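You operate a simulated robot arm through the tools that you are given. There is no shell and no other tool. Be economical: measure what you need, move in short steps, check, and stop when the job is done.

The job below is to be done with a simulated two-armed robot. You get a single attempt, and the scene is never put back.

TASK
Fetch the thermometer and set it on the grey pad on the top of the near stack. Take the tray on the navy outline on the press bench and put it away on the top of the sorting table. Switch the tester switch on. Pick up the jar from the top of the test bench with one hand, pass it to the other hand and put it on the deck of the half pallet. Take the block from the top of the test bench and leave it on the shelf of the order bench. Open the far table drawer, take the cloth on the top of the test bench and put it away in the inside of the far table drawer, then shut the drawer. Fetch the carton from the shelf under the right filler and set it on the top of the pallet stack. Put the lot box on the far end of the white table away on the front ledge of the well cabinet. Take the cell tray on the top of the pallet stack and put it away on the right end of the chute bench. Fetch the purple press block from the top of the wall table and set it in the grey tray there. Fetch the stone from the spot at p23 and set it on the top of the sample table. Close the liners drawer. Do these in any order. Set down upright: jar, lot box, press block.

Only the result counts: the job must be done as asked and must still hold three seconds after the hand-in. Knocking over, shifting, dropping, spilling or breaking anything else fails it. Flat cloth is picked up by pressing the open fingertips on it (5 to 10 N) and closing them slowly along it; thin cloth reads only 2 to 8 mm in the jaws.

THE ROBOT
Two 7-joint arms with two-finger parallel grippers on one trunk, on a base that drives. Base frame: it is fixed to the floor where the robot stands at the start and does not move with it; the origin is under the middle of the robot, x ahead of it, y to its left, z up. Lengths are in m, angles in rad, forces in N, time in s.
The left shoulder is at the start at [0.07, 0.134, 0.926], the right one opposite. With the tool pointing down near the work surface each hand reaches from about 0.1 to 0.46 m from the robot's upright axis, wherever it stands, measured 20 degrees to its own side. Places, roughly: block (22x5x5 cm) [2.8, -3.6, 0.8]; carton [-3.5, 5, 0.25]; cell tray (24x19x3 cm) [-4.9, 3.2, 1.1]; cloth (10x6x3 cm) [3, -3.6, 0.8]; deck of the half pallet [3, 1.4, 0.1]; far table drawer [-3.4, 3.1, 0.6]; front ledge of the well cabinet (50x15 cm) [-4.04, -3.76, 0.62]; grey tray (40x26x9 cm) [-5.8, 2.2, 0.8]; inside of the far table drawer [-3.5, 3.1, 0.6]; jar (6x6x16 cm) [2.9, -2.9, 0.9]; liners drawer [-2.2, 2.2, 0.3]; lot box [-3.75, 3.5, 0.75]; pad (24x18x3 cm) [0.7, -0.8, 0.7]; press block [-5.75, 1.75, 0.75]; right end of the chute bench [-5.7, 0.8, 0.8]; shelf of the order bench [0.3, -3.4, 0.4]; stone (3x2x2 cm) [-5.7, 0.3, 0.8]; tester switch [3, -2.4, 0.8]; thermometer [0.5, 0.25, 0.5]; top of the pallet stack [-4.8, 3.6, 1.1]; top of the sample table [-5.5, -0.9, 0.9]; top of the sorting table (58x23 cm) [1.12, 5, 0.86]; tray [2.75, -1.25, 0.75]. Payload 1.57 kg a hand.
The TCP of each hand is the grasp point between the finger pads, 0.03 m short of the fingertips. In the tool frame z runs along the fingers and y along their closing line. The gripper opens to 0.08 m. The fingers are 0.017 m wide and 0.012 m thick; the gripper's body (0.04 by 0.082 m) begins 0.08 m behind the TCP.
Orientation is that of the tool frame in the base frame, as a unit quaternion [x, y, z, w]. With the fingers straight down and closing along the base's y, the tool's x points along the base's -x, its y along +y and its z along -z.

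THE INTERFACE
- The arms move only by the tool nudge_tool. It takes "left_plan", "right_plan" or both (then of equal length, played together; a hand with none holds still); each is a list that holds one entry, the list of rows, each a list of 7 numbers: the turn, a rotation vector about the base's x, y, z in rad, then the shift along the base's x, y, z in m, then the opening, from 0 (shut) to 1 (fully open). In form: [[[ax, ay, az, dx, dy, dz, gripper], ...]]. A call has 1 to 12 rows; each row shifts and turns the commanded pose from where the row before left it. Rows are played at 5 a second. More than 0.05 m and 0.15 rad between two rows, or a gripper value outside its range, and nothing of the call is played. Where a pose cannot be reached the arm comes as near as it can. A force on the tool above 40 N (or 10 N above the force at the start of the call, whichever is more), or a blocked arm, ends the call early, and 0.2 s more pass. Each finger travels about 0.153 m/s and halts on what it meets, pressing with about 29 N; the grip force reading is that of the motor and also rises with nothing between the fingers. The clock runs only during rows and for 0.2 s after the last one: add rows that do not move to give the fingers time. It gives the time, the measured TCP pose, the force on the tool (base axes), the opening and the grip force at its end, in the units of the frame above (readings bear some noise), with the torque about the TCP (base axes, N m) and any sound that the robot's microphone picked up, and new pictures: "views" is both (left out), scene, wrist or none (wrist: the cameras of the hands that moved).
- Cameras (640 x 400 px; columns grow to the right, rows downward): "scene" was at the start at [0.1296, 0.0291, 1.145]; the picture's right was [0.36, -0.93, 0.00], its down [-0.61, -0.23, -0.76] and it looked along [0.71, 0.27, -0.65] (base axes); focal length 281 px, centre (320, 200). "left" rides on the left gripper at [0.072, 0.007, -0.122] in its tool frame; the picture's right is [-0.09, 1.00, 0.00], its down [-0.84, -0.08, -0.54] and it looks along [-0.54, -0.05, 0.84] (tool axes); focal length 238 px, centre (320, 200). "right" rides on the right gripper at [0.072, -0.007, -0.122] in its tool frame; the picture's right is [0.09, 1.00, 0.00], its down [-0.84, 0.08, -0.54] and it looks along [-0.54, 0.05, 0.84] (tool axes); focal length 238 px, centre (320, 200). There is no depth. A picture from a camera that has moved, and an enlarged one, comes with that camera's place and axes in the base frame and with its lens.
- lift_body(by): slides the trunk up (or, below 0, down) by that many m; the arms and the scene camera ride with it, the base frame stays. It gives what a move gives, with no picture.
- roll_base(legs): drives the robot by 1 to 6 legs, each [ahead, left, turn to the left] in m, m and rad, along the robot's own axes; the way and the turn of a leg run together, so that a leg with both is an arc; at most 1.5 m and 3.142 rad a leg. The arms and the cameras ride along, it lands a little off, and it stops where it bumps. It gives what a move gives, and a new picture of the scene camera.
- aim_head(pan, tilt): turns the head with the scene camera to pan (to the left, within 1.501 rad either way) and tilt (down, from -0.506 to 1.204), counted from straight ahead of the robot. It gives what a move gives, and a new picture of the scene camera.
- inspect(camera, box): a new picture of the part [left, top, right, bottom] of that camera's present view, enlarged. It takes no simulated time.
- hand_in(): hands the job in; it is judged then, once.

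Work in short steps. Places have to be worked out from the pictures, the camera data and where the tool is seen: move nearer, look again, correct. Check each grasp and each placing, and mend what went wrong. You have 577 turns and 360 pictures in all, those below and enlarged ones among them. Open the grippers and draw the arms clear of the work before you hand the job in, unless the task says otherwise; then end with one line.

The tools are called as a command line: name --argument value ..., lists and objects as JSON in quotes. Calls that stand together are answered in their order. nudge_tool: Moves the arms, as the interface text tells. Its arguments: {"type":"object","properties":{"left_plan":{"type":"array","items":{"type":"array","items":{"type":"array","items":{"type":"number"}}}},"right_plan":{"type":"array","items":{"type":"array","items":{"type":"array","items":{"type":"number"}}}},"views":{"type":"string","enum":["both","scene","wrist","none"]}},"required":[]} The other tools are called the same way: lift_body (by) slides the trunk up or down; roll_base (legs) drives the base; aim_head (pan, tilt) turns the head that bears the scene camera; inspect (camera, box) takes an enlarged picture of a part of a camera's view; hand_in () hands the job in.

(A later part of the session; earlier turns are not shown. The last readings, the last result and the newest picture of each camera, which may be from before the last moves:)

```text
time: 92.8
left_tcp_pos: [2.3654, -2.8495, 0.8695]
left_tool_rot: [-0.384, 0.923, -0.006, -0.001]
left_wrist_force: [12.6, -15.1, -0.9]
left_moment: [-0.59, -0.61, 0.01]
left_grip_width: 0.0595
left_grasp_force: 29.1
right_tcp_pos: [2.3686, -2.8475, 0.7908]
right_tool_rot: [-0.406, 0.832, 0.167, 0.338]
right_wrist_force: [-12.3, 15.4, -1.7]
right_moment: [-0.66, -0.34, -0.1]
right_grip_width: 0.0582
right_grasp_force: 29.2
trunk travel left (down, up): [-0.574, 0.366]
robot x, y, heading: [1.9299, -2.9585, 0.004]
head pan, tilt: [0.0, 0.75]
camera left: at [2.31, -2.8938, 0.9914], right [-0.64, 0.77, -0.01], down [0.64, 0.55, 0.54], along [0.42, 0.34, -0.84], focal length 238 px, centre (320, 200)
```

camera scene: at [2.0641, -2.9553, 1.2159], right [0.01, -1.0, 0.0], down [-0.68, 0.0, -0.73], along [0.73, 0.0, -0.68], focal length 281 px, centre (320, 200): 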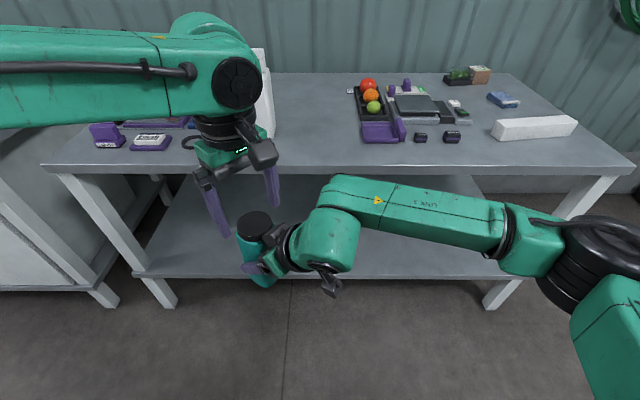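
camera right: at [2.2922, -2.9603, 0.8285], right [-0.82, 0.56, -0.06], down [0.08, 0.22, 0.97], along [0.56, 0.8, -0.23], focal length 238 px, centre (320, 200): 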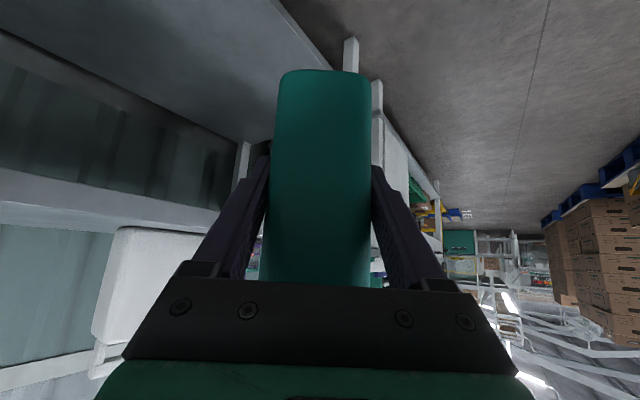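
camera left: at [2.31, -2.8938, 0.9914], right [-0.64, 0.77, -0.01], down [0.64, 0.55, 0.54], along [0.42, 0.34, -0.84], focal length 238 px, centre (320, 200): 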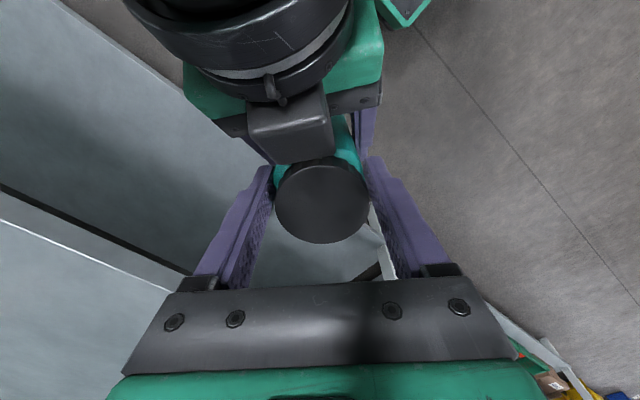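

Both hands hold the jar (59.5 mm in the left). I open the right hand and withdraw it horizontally.

nudge_tool --right_plan '[[[0, 0, 0, 0, 0, 0, 0.8], [0, 0, 0, 0, 0, 0, 1], [0, 0, 0, 0, 0, 0, 1], [0, 0, 0, -0.015, -0.019, -0.004, 1], [0, 0, 0, -0.022, -0.027, -0.004, 1], [0, 0, 0, -0.022, -0.027, 0, 1], [0, 0, 0, -0.01, -0.035, 0, 1], [0, 0, 0, 0, -0.04, 0, 1]]]' --views "scene"

```text
time: 94.6
left_tcp_pos: [2.3646, -2.8501, 0.8703]
left_tool_rot: [-0.384, 0.923, -0.004, 0.0]
left_wrist_force: [-0.1, 0.4, -0.4]
left_moment: [-0.05, 0.02, 0.0]
left_grip_width: 0.0584
left_grasp_force: 29.0
right_tcp_pos: [2.3012, -3.0007, 0.7846]
right_tool_rot: [-0.405, 0.833, 0.166, 0.338]
right_wrist_force: [0.2, 0.3, -1.0]
right_moment: [0.04, 0.03, 0.03]
right_grip_width: 0.0799
right_grasp_force: 0.0
trunk travel left (down, up): [-0.574, 0.366]
robot x, y, heading: [1.9297, -2.954, 0.005]
head pan, tilt: [0.0, 0.75]
camera scene: at [2.0631, -2.9565, 1.216], right [0.01, -1.0, 0.0], down [-0.68, 0.0, -0.73], along [0.73, 0.01, -0.68], focal length 281 px, centre (320, 200)
```

scene: 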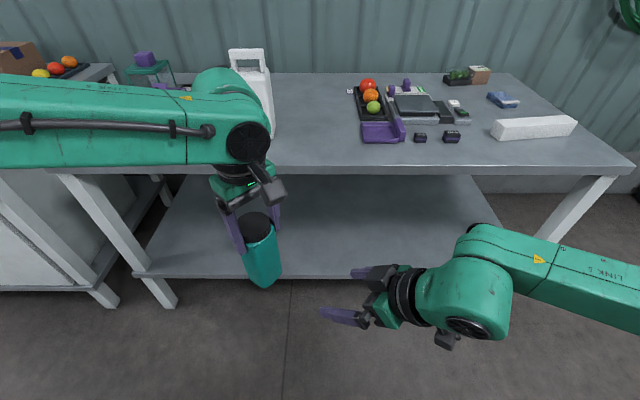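

The jar hangs in the left hand. I raise the jar clear of bench height and turn the right hand to point down with jaws closing along x, ready for the block.

nudge_tool --left_plan '[[[0, 0, 0, -0.01, 0, 0.02, 0], [0, 0, 0, -0.01, 0, 0.02, 0], [0, 0, 0, -0.01, 0, 0.02, 0], [0, 0, 0, -0.01, 0, 0.02, 0], [0, 0, 0, -0.01, 0, 0.02, 0], [0, 0, 0, -0.01, 0, 0.02, 0], [0, 0, 0, 0, 0, 0.02, 0], [0, 0, 0, 0, 0, 0.02, 0], [0, 0, 0, 0, 0, 0.02, 0], [0, 0, 0, 0, 0, 0.01, 0], [0, 0, 0, 0, 0, 0, 0]]]' --right_plan '[[[-0.1, 0.08, 0, 0.01, -0.012, 0.02, 1], [-0.1, 0.08, 0, 0.01, -0.012, 0.02, 1], [-0.1, 0.08, 0, 0.01, -0.012, 0.02, 1], [-0.1, 0.08, 0, 0, -0.012, 0.02, 1], [-0.1, 0.08, 0, 0, -0.012, 0.02, 1], [-0.1, 0.08, 0, 0, -0.012, 0.02, 1], [0, 0, 0.134, 0, -0.012, 0.02, 1], [0, 0, 0.134, 0, -0.012, 0.02, 1], [0, 0, 0.134, 0, -0.012, 0.02, 1], [0, 0, 0.134, 0, -0.012, 0.01, 1], [0, 0, 0.134, 0, 0, 0, 1]]]' --views "none"

roll_base --legs '[[0, -0.39, 0], [0.28, 0, 0]]'

```text
time: 97.0
left_tcp_pos: [2.3073, -2.8466, 1.0595]
left_tool_rot: [-0.384, 0.923, -0.005, 0.0]
left_wrist_force: [-0.5, -0.4, -3.3]
left_moment: [-0.01, 0.06, -0.01]
left_grip_width: 0.0581
left_grasp_force: 29.1
right_tcp_pos: [2.312, -3.0473, 0.8862]
right_tool_rot: [-0.436, 0.89, 0.056, 0.116]
right_wrist_force: [-1.2, 0.1, 0.7]
right_moment: [-0.03, -0.02, 0.02]
right_grip_width: 0.0802
right_grasp_force: 0.0
right hand out of reach, approached as far as the arm can: row 3, 4, 5, 6, 7, 8, 9, 10, 11
trunk travel left (down, up): [-0.574, 0.366]
robot x, y, heading: [1.9288, -2.955, 0.008]
head pan, tilt: [0.0, 0.75]
```

```text
time: 101.0
left_tcp_pos: [2.5883, -3.2328, 1.0607]
left_tool_rot: [-0.386, 0.923, -0.004, -0.002]
left_wrist_force: [-0.1, 0.2, -3.8]
left_moment: [0.01, 0.08, -0.01]
left_grip_width: 0.0582
left_grasp_force: 28.8
right_tcp_pos: [2.593, -3.4345, 0.8863]
right_tool_rot: [-0.439, 0.889, 0.056, 0.115]
right_wrist_force: [-1.3, -0.2, 0.0]
right_moment: [-0.02, -0.03, 0.0]
right_grip_width: 0.0801
right_grasp_force: 0.0
trunk travel left (down, up): [-0.574, 0.366]
robot x, y, heading: [2.2102, -3.3424, 0.007]
head pan, tilt: [0.0, 0.75]
camera scene: at [2.3453, -3.3421, 1.2159], right [0.01, -1.0, 0.0], down [-0.68, -0.01, -0.73], along [0.73, 0.01, -0.68], focal length 281 px, centre (320, 200)
```

scene: 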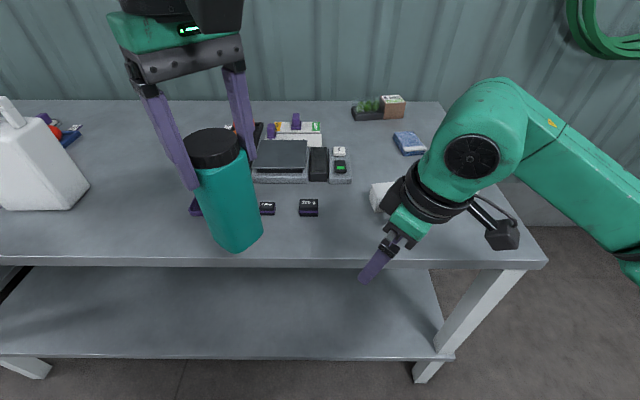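

The right wrist hit a joint limit turning that way; mirrored from the left arm, it should prefer turning the other way. I raise it and yaw it back through zero toward −π/2.

nudge_tool --right_plan '[[[0, 0, -0.145, 0, -0.02, 0.03, 1], [0, 0, -0.145, 0, -0.02, 0.03, 1], [0, 0, -0.145, 0, -0.02, 0.03, 1], [0, 0, -0.145, 0, 0, 0.01, 1], [0, 0, -0.145, 0, 0, 0, 1], [0, 0, -0.145, 0, 0, 0, 1], [0, 0, -0.145, 0, 0, 0, 1], [0, 0, -0.145, 0, 0, 0, 1], [0, 0, -0.145, 0, 0, 0, 1], [0, 0, -0.145, 0, 0, 0, 1], [0, 0, -0.145, 0, 0, 0, 1], [0, 0, -0.145, 0, 0, 0, 1]]]' --views "none"

```text
time: 103.6
left_tcp_pos: [2.5878, -3.2325, 1.0602]
left_tool_rot: [-0.385, 0.923, -0.004, 0.0]
left_wrist_force: [-0.3, -0.1, -3.4]
left_moment: [-0.03, 0.04, 0.01]
left_grip_width: 0.0584
left_grasp_force: 28.9
right_tcp_pos: [2.5943, -3.4934, 0.9862]
right_tool_rot: [0.399, 0.908, -0.053, 0.116]
right_wrist_force: [-0.3, -1.0, 1.1]
right_moment: [-0.03, 0.01, 0.03]
right_grip_width: 0.0802
right_grasp_force: 0.0
trunk travel left (down, up): [-0.574, 0.366]
robot x, y, heading: [2.2111, -3.3454, 0.012]
head pan, tilt: [0.0, 0.75]
```

nudge_tool --right_plan '[[[0.094, 0.087, 0, 0, 0, 0, 1], [0.094, 0.087, 0, 0, 0, 0, 1], [0, 0, -0.149, 0.01, -0.005, 0, 1], [0, 0, -0.149, 0.01, -0.005, 0, 1], [0, 0, -0.149, 0.01, -0.005, 0, 1], [0, 0, -0.149, 0.01, -0.005, 0, 1], [0, 0, -0.149, 0.01, -0.005, 0, 1]]]' --views "both"

```text
time: 105.2
left_tcp_pos: [2.5867, -3.2328, 1.0589]
left_tool_rot: [-0.386, 0.923, -0.004, -0.001]
left_wrist_force: [0.2, -0.3, -3.6]
left_moment: [-0.01, 0.03, 0.02]
left_grip_width: 0.0582
left_grasp_force: 28.9
right_tcp_pos: [2.6452, -3.5202, 0.9858]
right_tool_rot: [0.708, 0.706, -0.001, -0.001]
right_wrist_force: [-0.2, -0.3, -0.6]
right_moment: [-0.03, 0.02, 0.0]
right_grip_width: 0.0802
right_grasp_force: 0.0
trunk travel left (down, up): [-0.574, 0.366]
robot x, y, heading: [2.2085, -3.3458, 0.008]
head pan, tilt: [0.0, 0.75]
camera scene: at [2.3457, -3.3423, 1.2158], right [0.01, -1.0, 0.0], down [-0.68, -0.01, -0.73], along [0.73, 0.01, -0.68], focal length 281 px, centre (320, 200)
camera right: at [2.6387, -3.4474, 1.1086], right [1.0, 0.09, 0.0], down [0.08, -0.84, 0.54], along [0.05, -0.54, -0.84], focal length 238 px, centre (320, 200)
```

scene: 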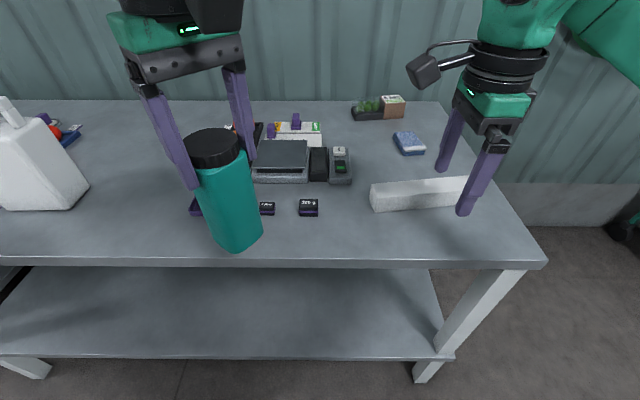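
right: 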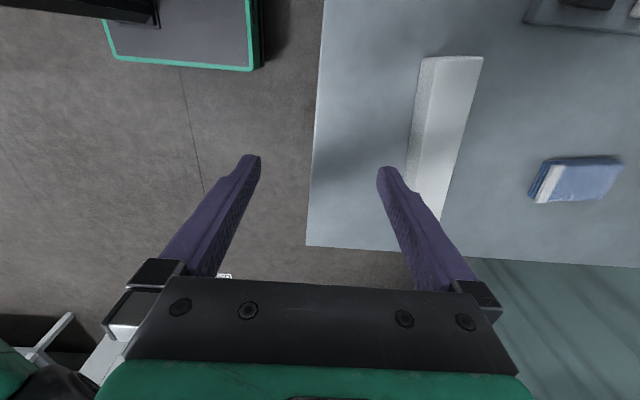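

The block's top centre is about (2.777, −3.553) with a yaw of about 0.14 rad. I roll 0.07 m closer, line up with that yaw, and look again part-way down.

roll_base --legs '[[0.07, 0, -0.008]]'

nudge_tool --right_plan '[[[0, 0, 0.07, 0.03, -0.015, 0, 1], [0, 0, 0.07, 0.033, -0.018, 0, 1], [0, 0, 0, 0, 0, -0.03, 1], [0, 0, 0, 0, 0, -0.02, 1]]]' --views "wrist"

```text
time: 106.2
left_tcp_pos: [2.6592, -3.2349, 1.0613]
left_tool_rot: [-0.381, 0.924, -0.004, -0.001]
left_wrist_force: [0.0, 0.0, -2.7]
left_moment: [-0.02, 0.04, 0.02]
left_grip_width: 0.0582
left_grasp_force: 29.0
right_tcp_pos: [2.7124, -3.5228, 0.9862]
right_tool_rot: [0.71, 0.704, -0.001, -0.001]
right_wrist_force: [-0.9, -0.5, 0.5]
right_moment: [-0.03, 0.0, 0.03]
right_grip_width: 0.0802
right_grasp_force: 0.1
trunk travel left (down, up): [-0.574, 0.366]
robot x, y, heading: [2.2807, -3.3458, 0.001]
head pan, tilt: [0.0, 0.75]
camera scene: at [2.4161, -3.3427, 1.2159], right [0.0, -1.0, 0.0], down [-0.68, 0.0, -0.73], along [0.73, 0.0, -0.68], focal length 281 px, centre (320, 200)
```

scene: 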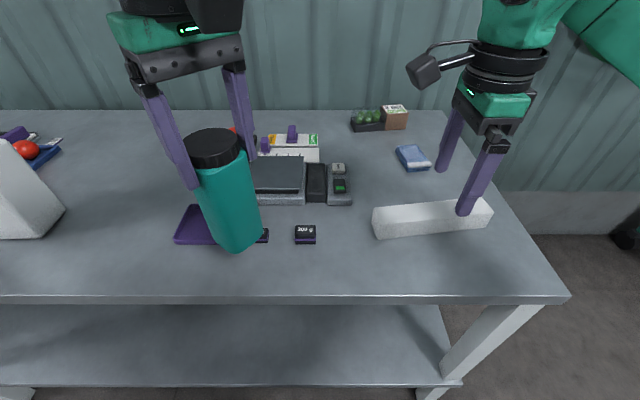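

```text
time: 107.2
left_tcp_pos: [2.6592, -3.2357, 1.061]
left_tool_rot: [-0.382, 0.924, -0.004, -0.001]
left_wrist_force: [0.3, -0.2, -2.4]
left_moment: [-0.05, 0.0, -0.02]
left_grip_width: 0.0582
left_grasp_force: 29.2
right_tcp_pos: [2.7767, -3.5557, 0.9367]
right_tool_rot: [0.657, 0.754, -0.002, -0.001]
right_wrist_force: [-0.1, -0.3, -0.1]
right_moment: [-0.01, -0.01, 0.0]
right_grip_width: 0.0799
right_grasp_force: 0.1
trunk travel left (down, up): [-0.574, 0.366]
robot x, y, heading: [2.279, -3.3419, 0.003]
head pan, tilt: [0.0, 0.75]
camera right: at [2.7607, -3.4841, 1.058], right [0.97, 0.22, 0.0], down [0.19, -0.82, 0.54], along [0.12, -0.53, -0.84], focal length 238 px, centre (320, 200)
```

right: 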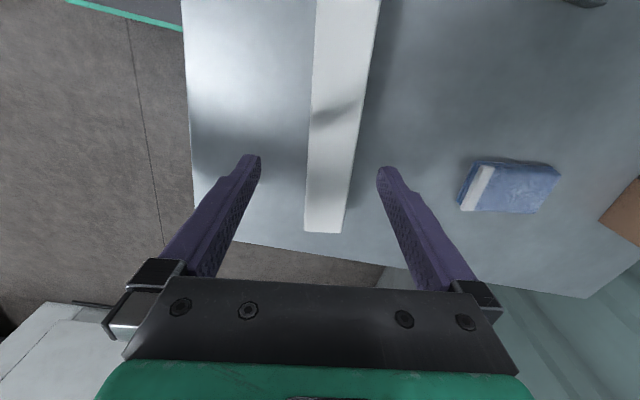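

Aligned; the centre line is about 8 mm further in x. I correct, descend to just above the table, and close.

nudge_tool --right_plan '[[[0, 0, 0.0, 0.009, 0, -0.03, 1], [0, 0, 0, 0, 0, -0.03, 1], [0, 0, 0, 0, 0, -0.025, 1], [0, 0, 0, 0, 0, -0.008, 1], [0, 0, 0, 0, 0, 0, 0.7], [0, 0, 0, 0, 0, 0, 0.4], [0, 0, 0, 0, 0, 0, 0], [0, 0, 0, 0, 0, 0, 0]]]' --views "wrist"

```text
time: 109.0
left_tcp_pos: [2.6589, -3.235, 1.0588]
left_tool_rot: [-0.382, 0.924, -0.004, 0.0]
left_wrist_force: [-0.2, -0.2, -3.5]
left_moment: [-0.03, 0.02, -0.02]
left_grip_width: 0.0581
left_grasp_force: 29.1
right_tcp_pos: [2.7848, -3.5563, 0.8442]
right_tool_rot: [0.659, 0.752, -0.001, 0.0]
right_wrist_force: [0.0, -0.3, 1.4]
right_moment: [0.06, -0.08, -0.02]
right_grip_width: 0.0444
right_grasp_force: 28.7
trunk travel left (down, up): [-0.574, 0.366]
robot x, y, heading: [2.2812, -3.3428, 0.002]
head pan, tilt: [0.0, 0.75]
camera right: at [2.7694, -3.4846, 0.9662], right [0.97, 0.22, 0.0], down [0.19, -0.82, 0.54], along [0.12, -0.53, -0.84], focal length 238 px, centre (320, 200)
```

right: 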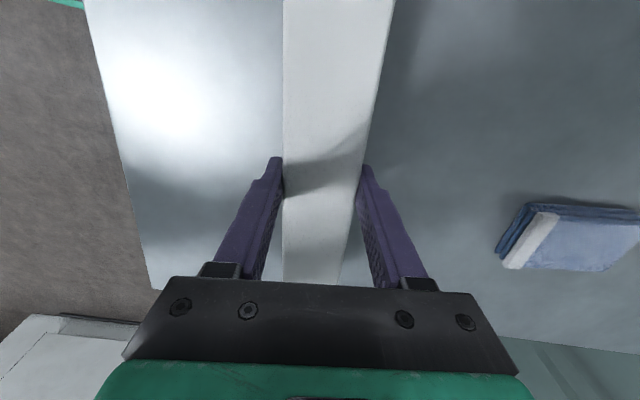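

Gripped at 44 mm. I lift the block, draw it in, back away from the bench, and turn round to face the order bench.

nudge_tool --right_plan '[[[0, 0, 0, 0, 0, 0.03, 0], [0, 0, 0, 0, 0, 0.04, 0], [0, 0, 0, 0, 0, 0.04, 0], [0, 0, 0, -0.02, 0, 0.03, 0], [0, 0, 0, -0.04, 0, 0, 0], [0, 0, 0, -0.04, 0, 0, 0]]]' --views "none"

roll_base --legs '[[-0.6, 0, 0], [0, 0, 3.14]]'

aim_head --pan 0.0 --tilt 0.45

```text
time: 110.4
left_tcp_pos: [2.6585, -3.2355, 1.06]
left_tool_rot: [-0.382, 0.924, -0.004, -0.001]
left_wrist_force: [0.7, 0.5, -3.5]
left_moment: [-0.05, -0.03, 0.03]
left_grip_width: 0.0583
left_grasp_force: 29.2
right_tcp_pos: [2.6859, -3.5565, 0.9825]
right_tool_rot: [0.659, 0.752, 0.0, 0.0]
right_wrist_force: [-0.8, -0.2, -1.3]
right_moment: [0.0, -0.03, 0.02]
right_grip_width: 0.0446
right_grasp_force: 28.7
trunk travel left (down, up): [-0.574, 0.366]
robot x, y, heading: [2.28, -3.3435, 0.004]
head pan, tilt: [0.0, 0.75]
```

```text
time: 121.2
left_tcp_pos: [1.3023, -3.4383, 1.0588]
left_tool_rot: [0.928, 0.373, 0.001, -0.005]
left_wrist_force: [0.0, 0.4, -3.9]
left_moment: [0.03, -0.03, -0.03]
left_grip_width: 0.0578
left_grasp_force: 28.5
right_tcp_pos: [1.2813, -3.1172, 0.9806]
right_tool_rot: [0.746, -0.666, 0.001, -0.001]
right_wrist_force: [0.1, 0.8, -1.5]
right_moment: [-0.02, 0.05, -0.01]
right_grip_width: 0.0445
right_grasp_force: 29.1
trunk travel left (down, up): [-0.574, 0.366]
robot x, y, heading: [1.6817, -3.3392, 3.129]
head pan, tilt: [0.0, 0.75]
camera scene: at [1.5486, -3.3386, 1.2158], right [0.02, 1.0, 0.0], down [0.68, -0.01, -0.73], along [-0.73, 0.01, -0.68], focal length 281 px, centre (320, 200)
```

scene: 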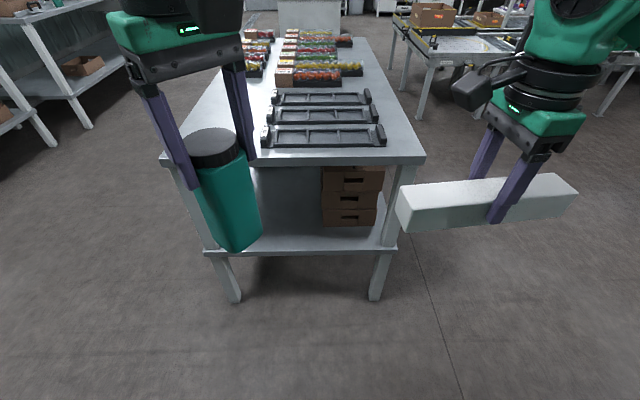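

```text
time: 122.0
left_tcp_pos: [1.3034, -3.4395, 1.06]
left_tool_rot: [0.928, 0.372, 0.001, -0.004]
left_wrist_force: [0.6, -0.5, -2.9]
left_moment: [0.05, -0.03, -0.02]
left_grip_width: 0.0578
left_grasp_force: 29.0
right_tcp_pos: [1.2801, -3.1169, 0.9809]
right_tool_rot: [0.746, -0.666, 0.002, -0.002]
right_wrist_force: [0.6, 0.3, -3.1]
right_moment: [0.0, 0.0, 0.0]
right_grip_width: 0.0443
right_grasp_force: 28.8
trunk travel left (down, up): [-0.574, 0.366]
robot x, y, heading: [1.6814, -3.3427, 3.124]
head pan, tilt: [0.0, 0.45]
camera scene: at [1.5395, -3.3385, 1.2422], right [0.02, 1.0, 0.0], down [0.44, -0.01, -0.9], along [-0.9, 0.02, -0.44], focal length 281 px, centre (320, 200)
```

scene: 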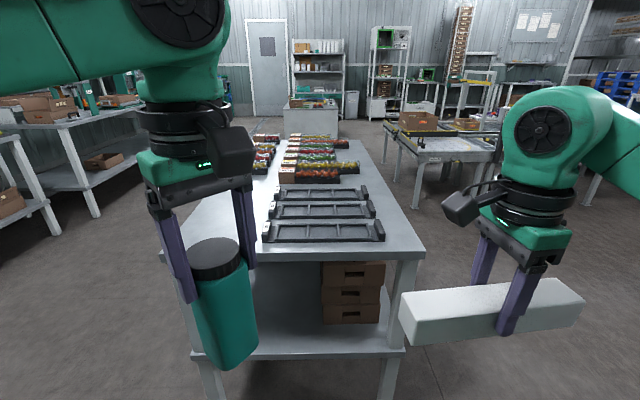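

The order bench's end edge is at x≈0.94, its shelf about z 0.4, with free room on the left side (y −3.68…−3.36). I move the jar hand out to the left side, square the block up, and pitch the right hand forward 0.6 rad so it can reach in under the table top.

nudge_tool --left_plan '[[[0, 0, 0, 0.02, -0.034, 0, 0], [0, 0, 0, 0.02, -0.034, 0, 0], [0, 0, 0, 0.02, -0.034, 0, 0], [0, 0, 0, 0.02, -0.034, 0, 0], [0, 0, 0, 0.02, -0.034, 0, 0], [0, 0, 0, 0.02, -0.034, 0, 0]]]' --right_plan '[[[0, 0, -0.113, 0, 0, 0, 0], [0, 0.12, 0, 0, 0, 0, 0], [0, 0.12, 0, 0, 0, 0, 0], [0, 0.12, 0, 0, 0, 0, 0], [0, 0.12, 0, 0, 0, 0, 0], [0, 0.12, 0, 0, 0, 0, 0]]]' --views "none"

roll_base --legs '[[0, 0.36, 0.015], [0.2, 0, 0]]'

```text
time: 123.4
left_tcp_pos: [1.4267, -3.6426, 1.0603]
left_tool_rot: [0.928, 0.373, 0.001, -0.004]
left_wrist_force: [0.3, 0.0, -3.7]
left_moment: [0.05, -0.01, -0.04]
left_grip_width: 0.0577
left_grasp_force: 29.1
right_tcp_pos: [1.2823, -3.1192, 0.9824]
right_tool_rot: [0.675, -0.675, -0.211, 0.209]
right_wrist_force: [0.2, 0.7, -2.4]
right_moment: [-0.01, -0.02, -0.04]
right_grip_width: 0.0444
right_grasp_force: 28.5
trunk travel left (down, up): [-0.574, 0.366]
robot x, y, heading: [1.6789, -3.3421, 3.136]
head pan, tilt: [0.0, 0.45]
```

```text
time: 126.9
left_tcp_pos: [1.223, -4.0018, 1.0593]
left_tool_rot: [0.926, 0.377, 0.001, -0.004]
left_wrist_force: [0.9, 0.1, -4.1]
left_moment: [0.02, -0.04, 0.03]
left_grip_width: 0.0577
left_grasp_force: 28.9
right_tcp_pos: [1.0761, -3.4788, 0.9821]
right_tool_rot: [0.678, -0.673, -0.208, 0.21]
right_wrist_force: [0.1, -0.5, -2.3]
right_moment: [-0.02, 0.0, -0.01]
right_grip_width: 0.0446
right_grasp_force: 29.4
trunk travel left (down, up): [-0.574, 0.366]
robot x, y, heading: [1.4792, -3.6963, 3.133]
head pan, tilt: [0.0, 0.45]
camera scene: at [1.337, -3.6975, 1.2423], right [0.01, 1.0, 0.0], down [0.44, 0.0, -0.9], along [-0.9, 0.01, -0.44], focal length 281 px, centre (320, 200)
```

scene: 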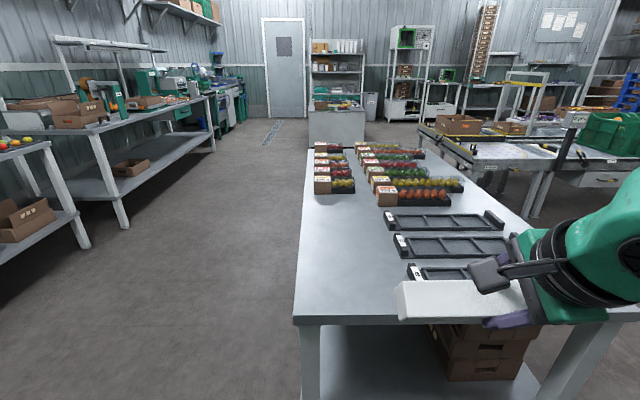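

Clear to descend outside the table's edge. I lower the trunk 0.42 m and look down at the shelf.

lift_body --by -0.42

aim_head --pan -0.2 --tilt 0.6

```text
refused: -0.42 is not a number from -0.4 to 0.4
```

```text
time: 127.6
left_tcp_pos: [1.223, -4.0011, 1.0597]
left_tool_rot: [0.927, 0.376, 0.002, -0.004]
left_wrist_force: [-0.3, -0.5, -3.8]
left_moment: [0.02, -0.04, -0.02]
left_grip_width: 0.0573
left_grasp_force: 29.3
right_tcp_pos: [1.076, -3.4779, 0.9812]
right_tool_rot: [0.678, -0.674, -0.208, 0.209]
right_wrist_force: [-1.4, 0.0, -1.5]
right_moment: [0.0, -0.02, -0.03]
right_grip_width: 0.0444
right_grasp_force: 28.7
trunk travel left (down, up): [-0.574, 0.366]
robot x, y, heading: [1.4803, -3.6987, 3.133]
head pan, tilt: [-0.201, 0.6]
camera scene: at [1.3423, -3.6799, 1.2287], right [0.21, 0.98, 0.0], down [0.55, -0.12, -0.82], along [-0.81, 0.17, -0.57], focal length 281 px, centre (320, 200)
```

scene: 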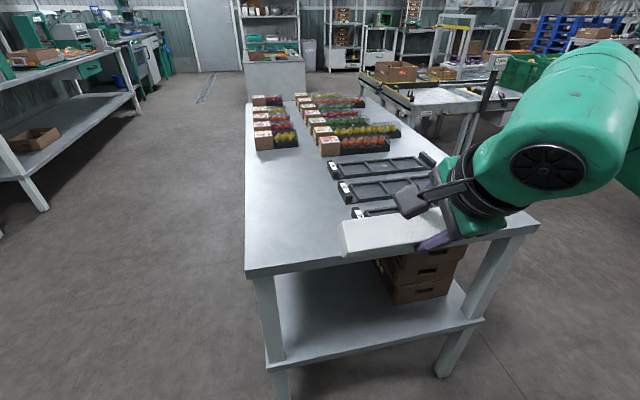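

lift_body --by -0.4

nudge_tool --right_plan '[[[0, 0, 0, 0, -0.03, -0.02, 0], [0, 0, 0, 0, -0.03, -0.02, 0], [0, 0, 0, 0, 0, 0, 0]]]' --views "both"

```text
time: 131.4
left_tcp_pos: [1.2229, -4.0029, 0.6608]
left_tool_rot: [0.926, 0.377, 0.002, -0.004]
left_wrist_force: [0.6, 0.4, -3.6]
left_moment: [0.01, -0.04, 0.01]
left_grip_width: 0.0578
left_grasp_force: 29.0
right_tcp_pos: [1.0773, -3.4781, 0.581]
right_tool_rot: [0.678, -0.673, -0.208, 0.209]
right_wrist_force: [-0.4, -0.1, -1.8]
right_moment: [-0.01, 0.01, 0.0]
right_grip_width: 0.0446
right_grasp_force: 28.9
trunk travel left (down, up): [-0.174, 0.766]
robot x, y, heading: [1.4777, -3.6961, 3.132]
head pan, tilt: [-0.201, 0.6]
```

```text
time: 132.2
left_tcp_pos: [1.2227, -4.0016, 0.6598]
left_tool_rot: [0.927, 0.376, 0.001, -0.004]
left_wrist_force: [0.3, -0.6, -3.0]
left_moment: [0.05, -0.03, 0.0]
left_grip_width: 0.058
left_grasp_force: 28.8
right_tcp_pos: [1.0764, -3.5375, 0.5415]
right_tool_rot: [0.678, -0.673, -0.208, 0.208]
right_wrist_force: [-0.9, 0.3, -0.7]
right_moment: [0.04, -0.01, 0.01]
right_grip_width: 0.0446
right_grasp_force: 28.8
trunk travel left (down, up): [-0.174, 0.766]
robot x, y, heading: [1.4802, -3.696, 3.131]
head pan, tilt: [-0.201, 0.6]
camera scene: at [1.3427, -3.6798, 0.8287], right [0.21, 0.98, 0.0], down [0.55, -0.12, -0.82], along [-0.81, 0.17, -0.57], focal length 281 px, centre (320, 200)
camera right: at [1.151, -3.6092, 0.6382], right [-0.82, -0.1, 0.56], down [0.24, 0.84, 0.49], along [-0.52, 0.54, -0.67], focal length 238 px, centre (320, 200)
```

scene: 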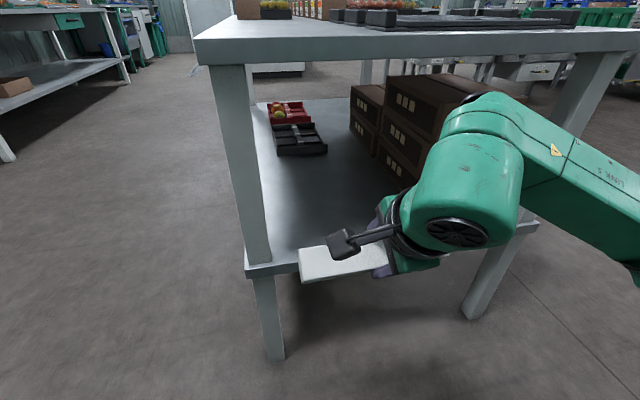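
right: 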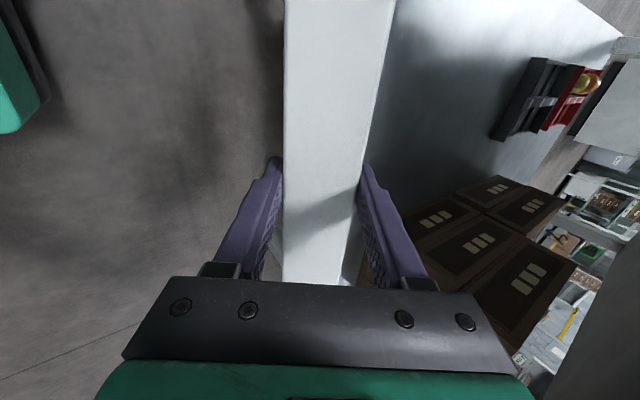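

The shelf edge is at x≈0.945. I lower to just above shelf height outside, then roll in 0.13 m and reach in so the block ends near x 0.87.

nudge_tool --right_plan '[[[0, 0, 0, 0, 0, -0.03, 0], [0, 0, 0, 0, -0.005, -0.03, 0], [0, 0, 0, 0, 0, 0, 0]]]' --views "none"

roll_base --legs '[[0.12, 0, 0.01]]'

```text
time: 133.0
left_tcp_pos: [1.2236, -4.0016, 0.6599]
left_tool_rot: [0.927, 0.376, 0.001, -0.004]
left_wrist_force: [0.3, 0.0, -4.1]
left_moment: [0.05, -0.05, 0.0]
left_grip_width: 0.0577
left_grasp_force: 29.1
right_tcp_pos: [1.0766, -3.5434, 0.481]
right_tool_rot: [0.678, -0.673, -0.208, 0.209]
right_wrist_force: [-0.2, 0.8, -1.9]
right_moment: [0.01, 0.0, 0.0]
right_grip_width: 0.0445
right_grasp_force: 29.4
trunk travel left (down, up): [-0.174, 0.766]
robot x, y, heading: [1.4799, -3.6963, 3.132]
head pan, tilt: [-0.201, 0.6]
```

```text
time: 134.3
left_tcp_pos: [1.1054, -4.0044, 0.6611]
left_tool_rot: [0.924, 0.381, 0.001, -0.004]
left_wrist_force: [-0.9, 0.3, -3.3]
left_moment: [0.07, -0.04, -0.01]
left_grip_width: 0.0577
left_grasp_force: 28.9
right_tcp_pos: [0.953, -3.5471, 0.482]
right_tool_rot: [0.681, -0.67, -0.206, 0.21]
right_wrist_force: [0.4, -0.1, -2.0]
right_moment: [-0.02, -0.01, 0.02]
right_grip_width: 0.0444
right_grasp_force: 29.2
trunk travel left (down, up): [-0.174, 0.766]
robot x, y, heading: [1.3558, -3.6987, -3.144]
head pan, tilt: [-0.201, 0.6]
camera scene: at [1.2214, -3.6806, 0.8287], right [0.2, 0.98, 0.0], down [0.55, -0.11, -0.82], along [-0.81, 0.16, -0.57], focal length 281 px, centre (320, 200)
```

scene: 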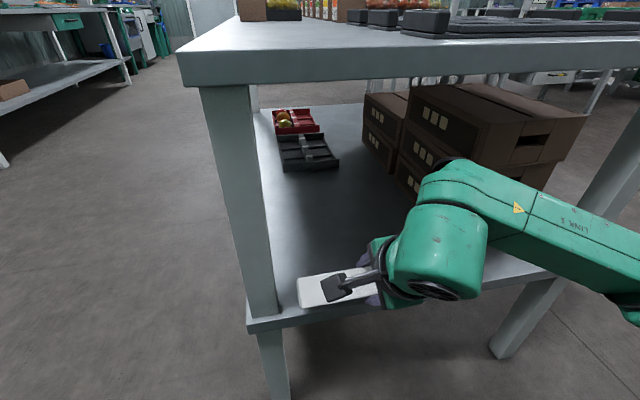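

nudge_tool --right_plan '[[[0, 0, 0, -0.025, 0.004, 0, 0], [0, 0, 0, -0.025, 0.004, 0, 0], [0, 0, 0, -0.025, 0.004, 0, 0], [0, 0, 0, 0, 0, -0.012, 0], [0, 0, 0, 0, 0, -0.012, 0]]]' --views "scene"

```text
time: 135.5
left_tcp_pos: [1.1062, -4.0037, 0.6606]
left_tool_rot: [0.925, 0.381, 0.002, -0.004]
left_wrist_force: [0.7, 0.0, -3.7]
left_moment: [0.05, -0.02, 0.02]
left_grip_width: 0.0577
left_grasp_force: 29.2
right_tcp_pos: [0.8789, -3.535, 0.457]
right_tool_rot: [0.682, -0.669, -0.206, 0.209]
right_wrist_force: [0.4, 0.6, -2.3]
right_moment: [0.0, 0.01, 0.04]
right_grip_width: 0.0443
right_grasp_force: 29.0
trunk travel left (down, up): [-0.174, 0.766]
robot x, y, heading: [1.3568, -3.6941, -3.143]
head pan, tilt: [-0.201, 0.6]
camera scene: at [1.2215, -3.6806, 0.8287], right [0.2, 0.98, 0.0], down [0.55, -0.11, -0.82], along [-0.81, 0.16, -0.57], focal length 281 px, centre (320, 200)
```

scene: 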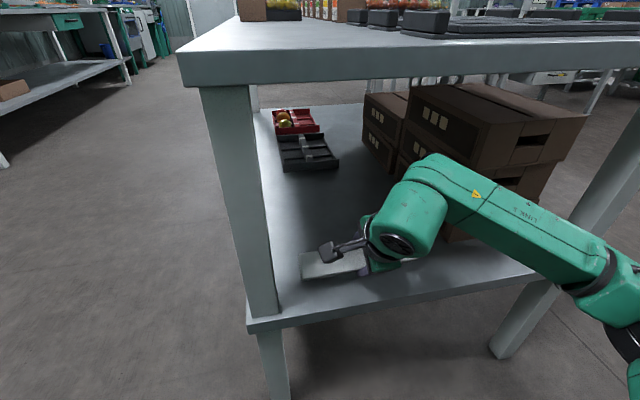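

No contact yet. I continue down in 8 mm steps until the shelf is felt.

nudge_tool --right_plan '[[[0, 0, 0, 0, 0, -0.008, 0], [0, 0, 0, 0, 0, -0.008, 0], [0, 0, 0, 0, 0, 0, 0]]]' --views "none"

nudge_tool --right_plan '[[[0, 0, 0, 0, 0, -0.008, 0], [0, 0, 0, 0, 0, -0.008, 0], [0, 0, 0, 0, 0, 0, 0]]]' --views "none"

```text
time: 136.3
left_tcp_pos: [1.108, -4.004, 0.6606]
left_tool_rot: [0.925, 0.38, 0.0, -0.005]
left_wrist_force: [0.2, -0.8, -3.5]
left_moment: [0.02, -0.04, 0.01]
left_grip_width: 0.0576
left_grasp_force: 29.3
right_tcp_pos: [0.879, -3.5349, 0.4487]
right_tool_rot: [0.68, -0.668, -0.212, 0.216]
right_wrist_force: [-8.0, 2.5, 33.6]
right_moment: [0.01, 0.6, -0.02]
right_grip_width: 0.045
right_grasp_force: 29.0
trunk travel left (down, up): [-0.174, 0.766]
robot x, y, heading: [1.356, -3.6961, -3.138]
head pan, tilt: [-0.201, 0.6]
```

```text
time: 136.6
left_tcp_pos: [1.1074, -4.0051, 0.6598]
left_tool_rot: [0.924, 0.382, 0.001, -0.005]
left_wrist_force: [0.3, -0.1, -4.1]
left_moment: [0.04, -0.01, 0.02]
left_grip_width: 0.0578
left_grasp_force: 29.2
right_tcp_pos: [0.877, -3.5356, 0.4476]
right_tool_rot: [0.679, -0.667, -0.214, 0.22]
right_wrist_force: [3.8, 0.5, 17.3]
right_moment: [0.48, -0.04, 0.0]
right_grip_width: 0.0447
right_grasp_force: 29.2
trunk travel left (down, up): [-0.174, 0.766]
robot x, y, heading: [1.3555, -3.6945, 3.145]
head pan, tilt: [-0.201, 0.6]
stopped in row 1 (right hand): the force on the tool passed its limit at 47 N (the readings are from after the stop); the commanded pose is now the measured one
```

Contact at TCP 0.449, matching a shelf at z 0.40. I lift 6 mm, open partly so the block settles, and withdraw along the tool axis.

nudge_tool --right_plan '[[[0, 0, 0, 0, 0, 0.006, 0], [0, 0, 0, 0, 0, 0, 0.6], [0, 0, 0, 0, 0, 0, 0.7], [0, 0, 0, 0, 0, 0, 0.75], [0, 0, 0, 0.011, 0, 0.0165, 0.8], [0, 0, 0, 0.017, 0, 0.025, 0.9], [0, 0, 0, 0.02, 0, 0.02, 0.9], [0, 0, 0, 0.03, 0, 0.01, 0.9], [0, 0, 0, 0.04, 0, 0.01, 0.9]]]' --views "both"

```text
time: 138.6
left_tcp_pos: [1.1057, -4.0051, 0.6599]
left_tool_rot: [0.925, 0.381, 0.001, -0.004]
left_wrist_force: [-0.4, -0.1, -3.6]
left_moment: [0.05, -0.02, -0.02]
left_grip_width: 0.0572
left_grasp_force: 28.9
right_tcp_pos: [0.998, -3.5338, 0.5311]
right_tool_rot: [0.679, -0.669, -0.211, 0.216]
right_wrist_force: [-0.4, 0.2, 1.2]
right_moment: [-0.01, 0.0, -0.03]
right_grip_width: 0.072
right_grasp_force: 0.1
trunk travel left (down, up): [-0.174, 0.766]
robot x, y, heading: [1.3585, -3.6986, -3.141]
head pan, tilt: [-0.201, 0.6]
camera scene: at [1.2217, -3.6807, 0.8288], right [0.2, 0.98, 0.0], down [0.55, -0.11, -0.82], along [-0.81, 0.16, -0.57], focal length 281 px, centre (320, 200)
camera right: at [1.0738, -3.6036, 0.6285], right [-0.81, -0.1, 0.57], down [0.23, 0.84, 0.49], along [-0.53, 0.53, -0.66], focal length 238 px, centre (320, 200)
```

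scene: 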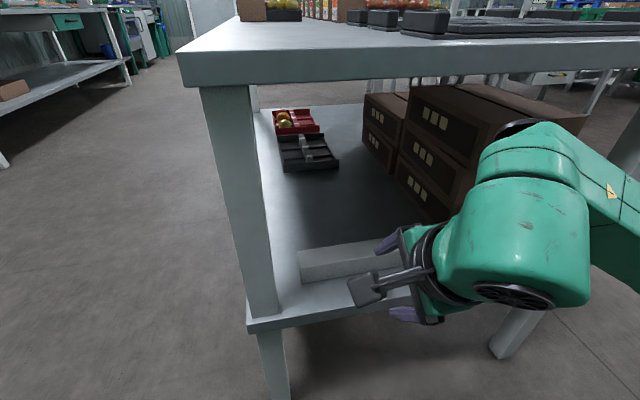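
right: 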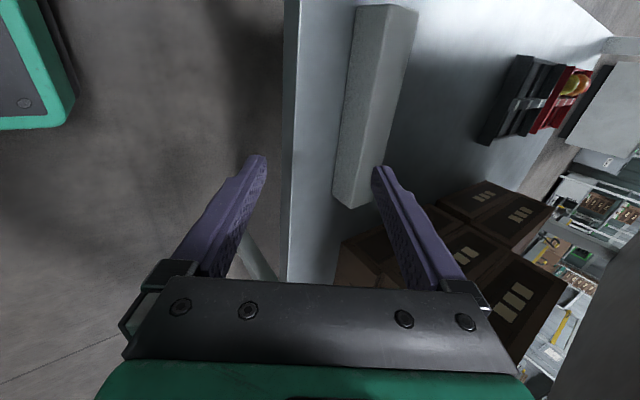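

The block lies flat on the shelf. Now the jar goes to the half pallet: I back out, raise the trunk, turn north and drive up the aisle at x≈2.05.

roll_base --legs '[[-0.35, 0, 0]]'

lift_body --by 0.3

nudge_tool --right_plan '[[[0, -0.125, 0, 0, 0.0, 0, 1], [0, -0.125, 0, 0, 0, 0, 1], [0, -0.125, 0, 0, 0, 0, 1], [0, -0.125, 0, 0, 0, 0, 1], [0, -0.12, 0, 0, 0, 0, 1]]]' --views "none"

roll_base --legs '[[0, 0, -1.571], [1.45, -0.34, 0], [1.5, 0, 0], [1.2, 0, 0]]'

```text
time: 140.9
left_tcp_pos: [1.4545, -4.0049, 0.6604]
left_tool_rot: [0.924, 0.382, 0.001, -0.005]
left_wrist_force: [0.1, 0.1, -3.3]
left_moment: [0.05, -0.03, -0.02]
left_grip_width: 0.0574
left_grasp_force: 29.6
right_tcp_pos: [1.3453, -3.533, 0.5315]
right_tool_rot: [0.68, -0.668, -0.211, 0.215]
right_wrist_force: [0.3, 0.4, 0.4]
right_moment: [0.02, 0.01, 0.01]
right_grip_width: 0.0721
right_grasp_force: 0.0
trunk travel left (down, up): [-0.174, 0.766]
robot x, y, heading: [1.7066, -3.6971, -3.14]
head pan, tilt: [-0.201, 0.6]
camera scene: at [1.5704, -3.6806, 0.8288], right [0.2, 0.98, 0.0], down [0.55, -0.11, -0.82], along [-0.81, 0.16, -0.57], focal length 281 px, centre (320, 200)
```

scene: 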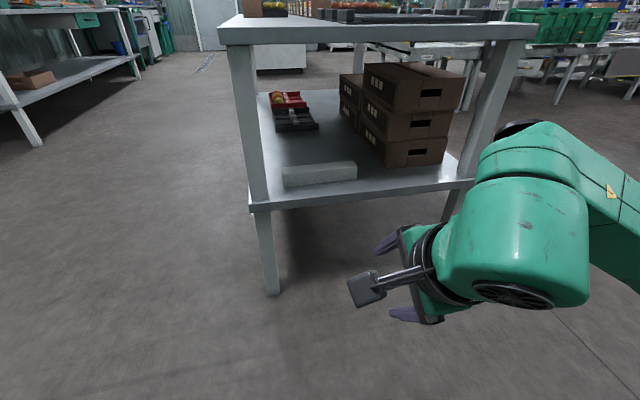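

```text
time: 143.9
left_tcp_pos: [1.4539, -4.0043, 0.9591]
left_tool_rot: [0.924, 0.382, 0.001, -0.004]
left_wrist_force: [-0.3, -0.4, -4.0]
left_moment: [0.0, -0.02, 0.0]
left_grip_width: 0.0577
left_grasp_force: 28.8
right_tcp_pos: [1.3443, -3.5337, 0.8336]
right_tool_rot: [0.68, -0.668, -0.21, 0.216]
right_wrist_force: [-0.6, 0.2, 0.2]
right_moment: [0.02, 0.01, 0.01]
right_grip_width: 0.072
right_grasp_force: 0.0
trunk travel left (down, up): [-0.474, 0.466]
robot x, y, heading: [1.7044, -3.6963, -3.14]
head pan, tilt: [-0.201, 0.6]
```

```text
time: 145.1
left_tcp_pos: [1.4549, -4.0049, 0.9602]
left_tool_rot: [0.924, 0.382, 0.002, -0.004]
left_wrist_force: [0.7, -1.0, -3.7]
left_moment: [-0.02, -0.04, -0.01]
left_grip_width: 0.0574
left_grasp_force: 29.1
right_tcp_pos: [1.3446, -3.5337, 0.8322]
right_tool_rot: [0.712, -0.702, 0.007, 0.001]
right_wrist_force: [-0.3, 0.4, 0.3]
right_moment: [0.0, -0.04, 0.0]
right_grip_width: 0.0798
right_grasp_force: 0.0
trunk travel left (down, up): [-0.474, 0.466]
robot x, y, heading: [1.707, -3.6996, -3.143]
head pan, tilt: [-0.201, 0.6]
```

```text
time: 168.8
left_tcp_pos: [1.8792, 0.6735, 0.9596]
left_tool_rot: [0.912, -0.41, 0.004, -0.002]
left_wrist_force: [0.4, 0.3, -3.1]
left_moment: [-0.03, -0.03, 0.0]
left_grip_width: 0.0572
left_grasp_force: 28.9
right_tcp_pos: [2.3562, 0.7557, 0.8333]
right_tool_rot: [0.023, 1.0, -0.004, -0.006]
right_wrist_force: [-0.3, -0.5, 0.6]
right_moment: [0.01, 0.0, -0.01]
right_grip_width: 0.0799
right_grasp_force: 0.2
trunk travel left (down, up): [-0.474, 0.466]
robot x, y, heading: [2.1747, 0.4036, 1.51]
head pan, tilt: [-0.201, 0.6]
camera scene: at [2.1971, 0.5395, 1.1287], right [0.97, -0.26, 0.0], down [-0.14, -0.55, -0.82], along [0.21, 0.8, -0.57], focal length 281 px, centre (320, 200)
```

scene: 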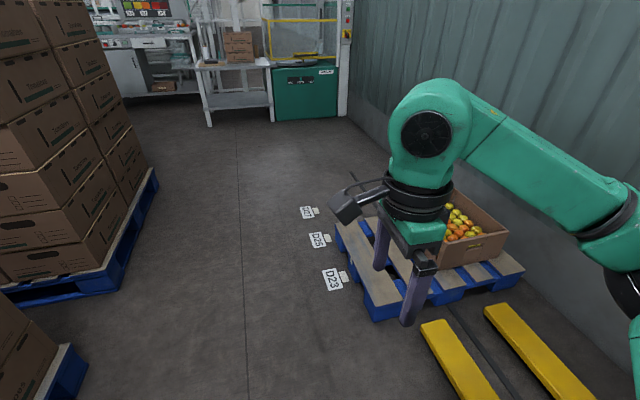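

The half pallet has a tomato box on its right part; free deck boards lie on the left at x≈2.6–2.95, y≈1.1–1.7. I drive up beside it and turn to face it.

roll_base --legs '[[0.65, -0.02, 0], [0, 0, -1.51]]'

aim_head --pan 0.3 --tilt 0.95

```text
time: 176.1
left_tcp_pos: [2.4784, 1.3649, 0.9602]
left_tool_rot: [-0.388, 0.922, -0.004, -0.001]
left_wrist_force: [0.9, -0.1, -3.0]
left_moment: [-0.04, 0.05, 0.0]
left_grip_width: 0.0575
left_grasp_force: 29.1
right_tcp_pos: [2.5931, 0.8963, 0.833]
right_tool_rot: [0.699, 0.715, 0.002, -0.007]
right_wrist_force: [1.3, 0.1, -0.4]
right_moment: [0.05, 0.0, 0.05]
right_grip_width: 0.08
right_grasp_force: 0.0
trunk travel left (down, up): [-0.474, 0.466]
robot x, y, heading: [2.2299, 1.0538, 0.008]
head pan, tilt: [-0.201, 0.6]
camera scene: at [2.3673, 1.0375, 1.1288], right [-0.19, -0.98, 0.0], down [-0.56, 0.11, -0.82], along [0.81, -0.16, -0.57], focal length 281 px, centre (320, 200)
```

scene: 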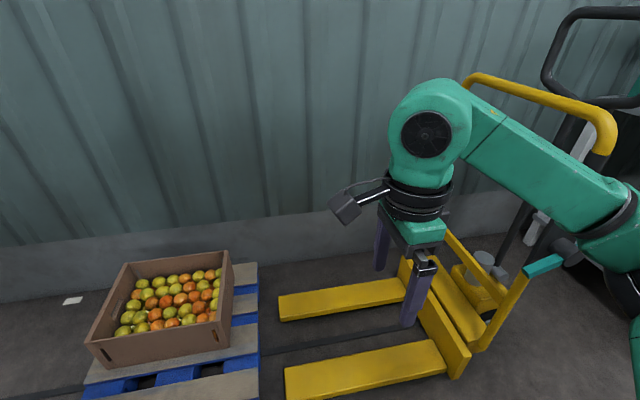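

```text
time: 177.0
left_tcp_pos: [2.4795, 1.3647, 0.9592]
left_tool_rot: [-0.386, 0.922, -0.005, -0.002]
left_wrist_force: [0.2, 0.9, -2.9]
left_moment: [-0.05, 0.07, 0.0]
left_grip_width: 0.0573
left_grasp_force: 28.8
right_tcp_pos: [2.5929, 0.8954, 0.8324]
right_tool_rot: [0.699, 0.716, 0.002, -0.007]
right_wrist_force: [0.1, -0.5, -0.3]
right_moment: [-0.01, 0.02, -0.03]
right_grip_width: 0.0803
right_grasp_force: 0.0
trunk travel left (down, up): [-0.474, 0.466]
robot x, y, heading: [2.2299, 1.0543, 0.016]
head pan, tilt: [0.3, 0.949]
camera scene: at [2.3497, 1.0764, 1.1004], right [0.31, -0.95, 0.0], down [-0.77, -0.25, -0.58], along [0.55, 0.18, -0.81], focal length 281 px, centre (320, 200)
```

scene: 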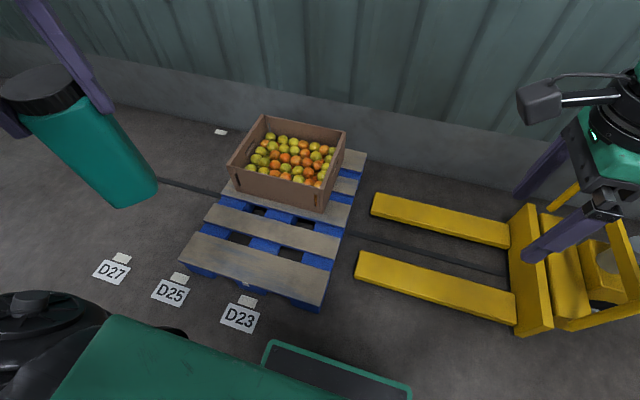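

The near deck board is at x 2.585–2.72, y 1.15–1.65. I carry the jar over (2.655, 1.28), then lower with the trunk.

nudge_tool --left_plan '[[[0, 0, 0, 0.035, -0.017, 0, 0], [0, 0, 0, 0.035, -0.017, 0, 0], [0, 0, 0, 0.035, -0.017, 0, 0], [0, 0, 0, 0.035, -0.017, 0, 0], [0, 0, 0, 0.035, -0.017, 0, 0]]]' --right_plan '[[[0, 0, 0, -0.02, 0, 0.03, 1], [0, 0, 0, -0.02, 0, 0.03, 1], [0, 0, 0, 0, 0, 0.03, 1], [0, 0, 0, 0, 0, 0.03, 1], [0, 0, 0, 0, 0, 0.03, 1]]]' --views "none"

lift_body --by -0.4

aim_head --pan 0.5 --tilt 0.8

```text
time: 178.2
left_tcp_pos: [2.6533, 1.28, 0.962]
left_tool_rot: [-0.386, 0.922, -0.005, -0.002]
left_wrist_force: [0.0, -0.1, -4.1]
left_moment: [-0.02, 0.08, 0.02]
left_grip_width: 0.0573
left_grasp_force: 28.9
right_tcp_pos: [2.553, 0.8962, 0.9809]
right_tool_rot: [0.699, 0.715, 0.001, -0.008]
right_wrist_force: [0.5, -0.7, 0.2]
right_moment: [0.0, 0.03, -0.01]
right_grip_width: 0.08
right_grasp_force: 0.0
trunk travel left (down, up): [-0.474, 0.466]
robot x, y, heading: [2.2251, 1.0527, 0.012]
head pan, tilt: [0.3, 0.949]
```

```text
time: 182.1
left_tcp_pos: [2.6524, 1.2818, 0.5617]
left_tool_rot: [-0.387, 0.922, -0.005, -0.002]
left_wrist_force: [0.2, -0.1, -3.9]
left_moment: [-0.01, 0.01, 0.0]
left_grip_width: 0.0574
left_grasp_force: 28.9
right_tcp_pos: [2.5516, 0.8954, 0.582]
right_tool_rot: [0.698, 0.716, 0.002, -0.007]
right_wrist_force: [-0.2, -0.3, -0.6]
right_moment: [0.04, 0.0, 0.0]
right_grip_width: 0.08
right_grasp_force: 0.1
trunk travel left (down, up): [-0.074, 0.866]
robot x, y, heading: [2.2327, 1.0541, 0.018]
head pan, tilt: [0.3, 0.949]
```

```text
time: 182.8
left_tcp_pos: [2.6534, 1.2808, 0.5634]
left_tool_rot: [-0.387, 0.922, -0.005, -0.001]
left_wrist_force: [0.2, -0.4, -3.7]
left_moment: [-0.03, 0.06, 0.0]
left_grip_width: 0.0575
left_grasp_force: 29.2
right_tcp_pos: [2.5523, 0.8963, 0.5809]
right_tool_rot: [0.698, 0.716, 0.002, -0.007]
right_wrist_force: [-0.2, 0.0, 0.3]
right_moment: [-0.02, 0.03, 0.02]
right_grip_width: 0.0802
right_grasp_force: 0.0
trunk travel left (down, up): [-0.074, 0.866]
robot x, y, heading: [2.2282, 1.0555, 0.013]
head pan, tilt: [0.499, 0.799]
camera scene: at [2.3508, 1.0933, 0.7118], right [0.49, -0.87, 0.0], down [-0.63, -0.35, -0.7], along [0.61, 0.34, -0.72], focal length 281 px, centre (320, 200)
```

scene: 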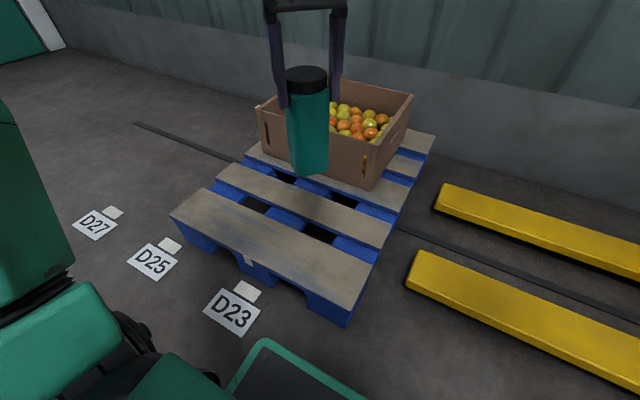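

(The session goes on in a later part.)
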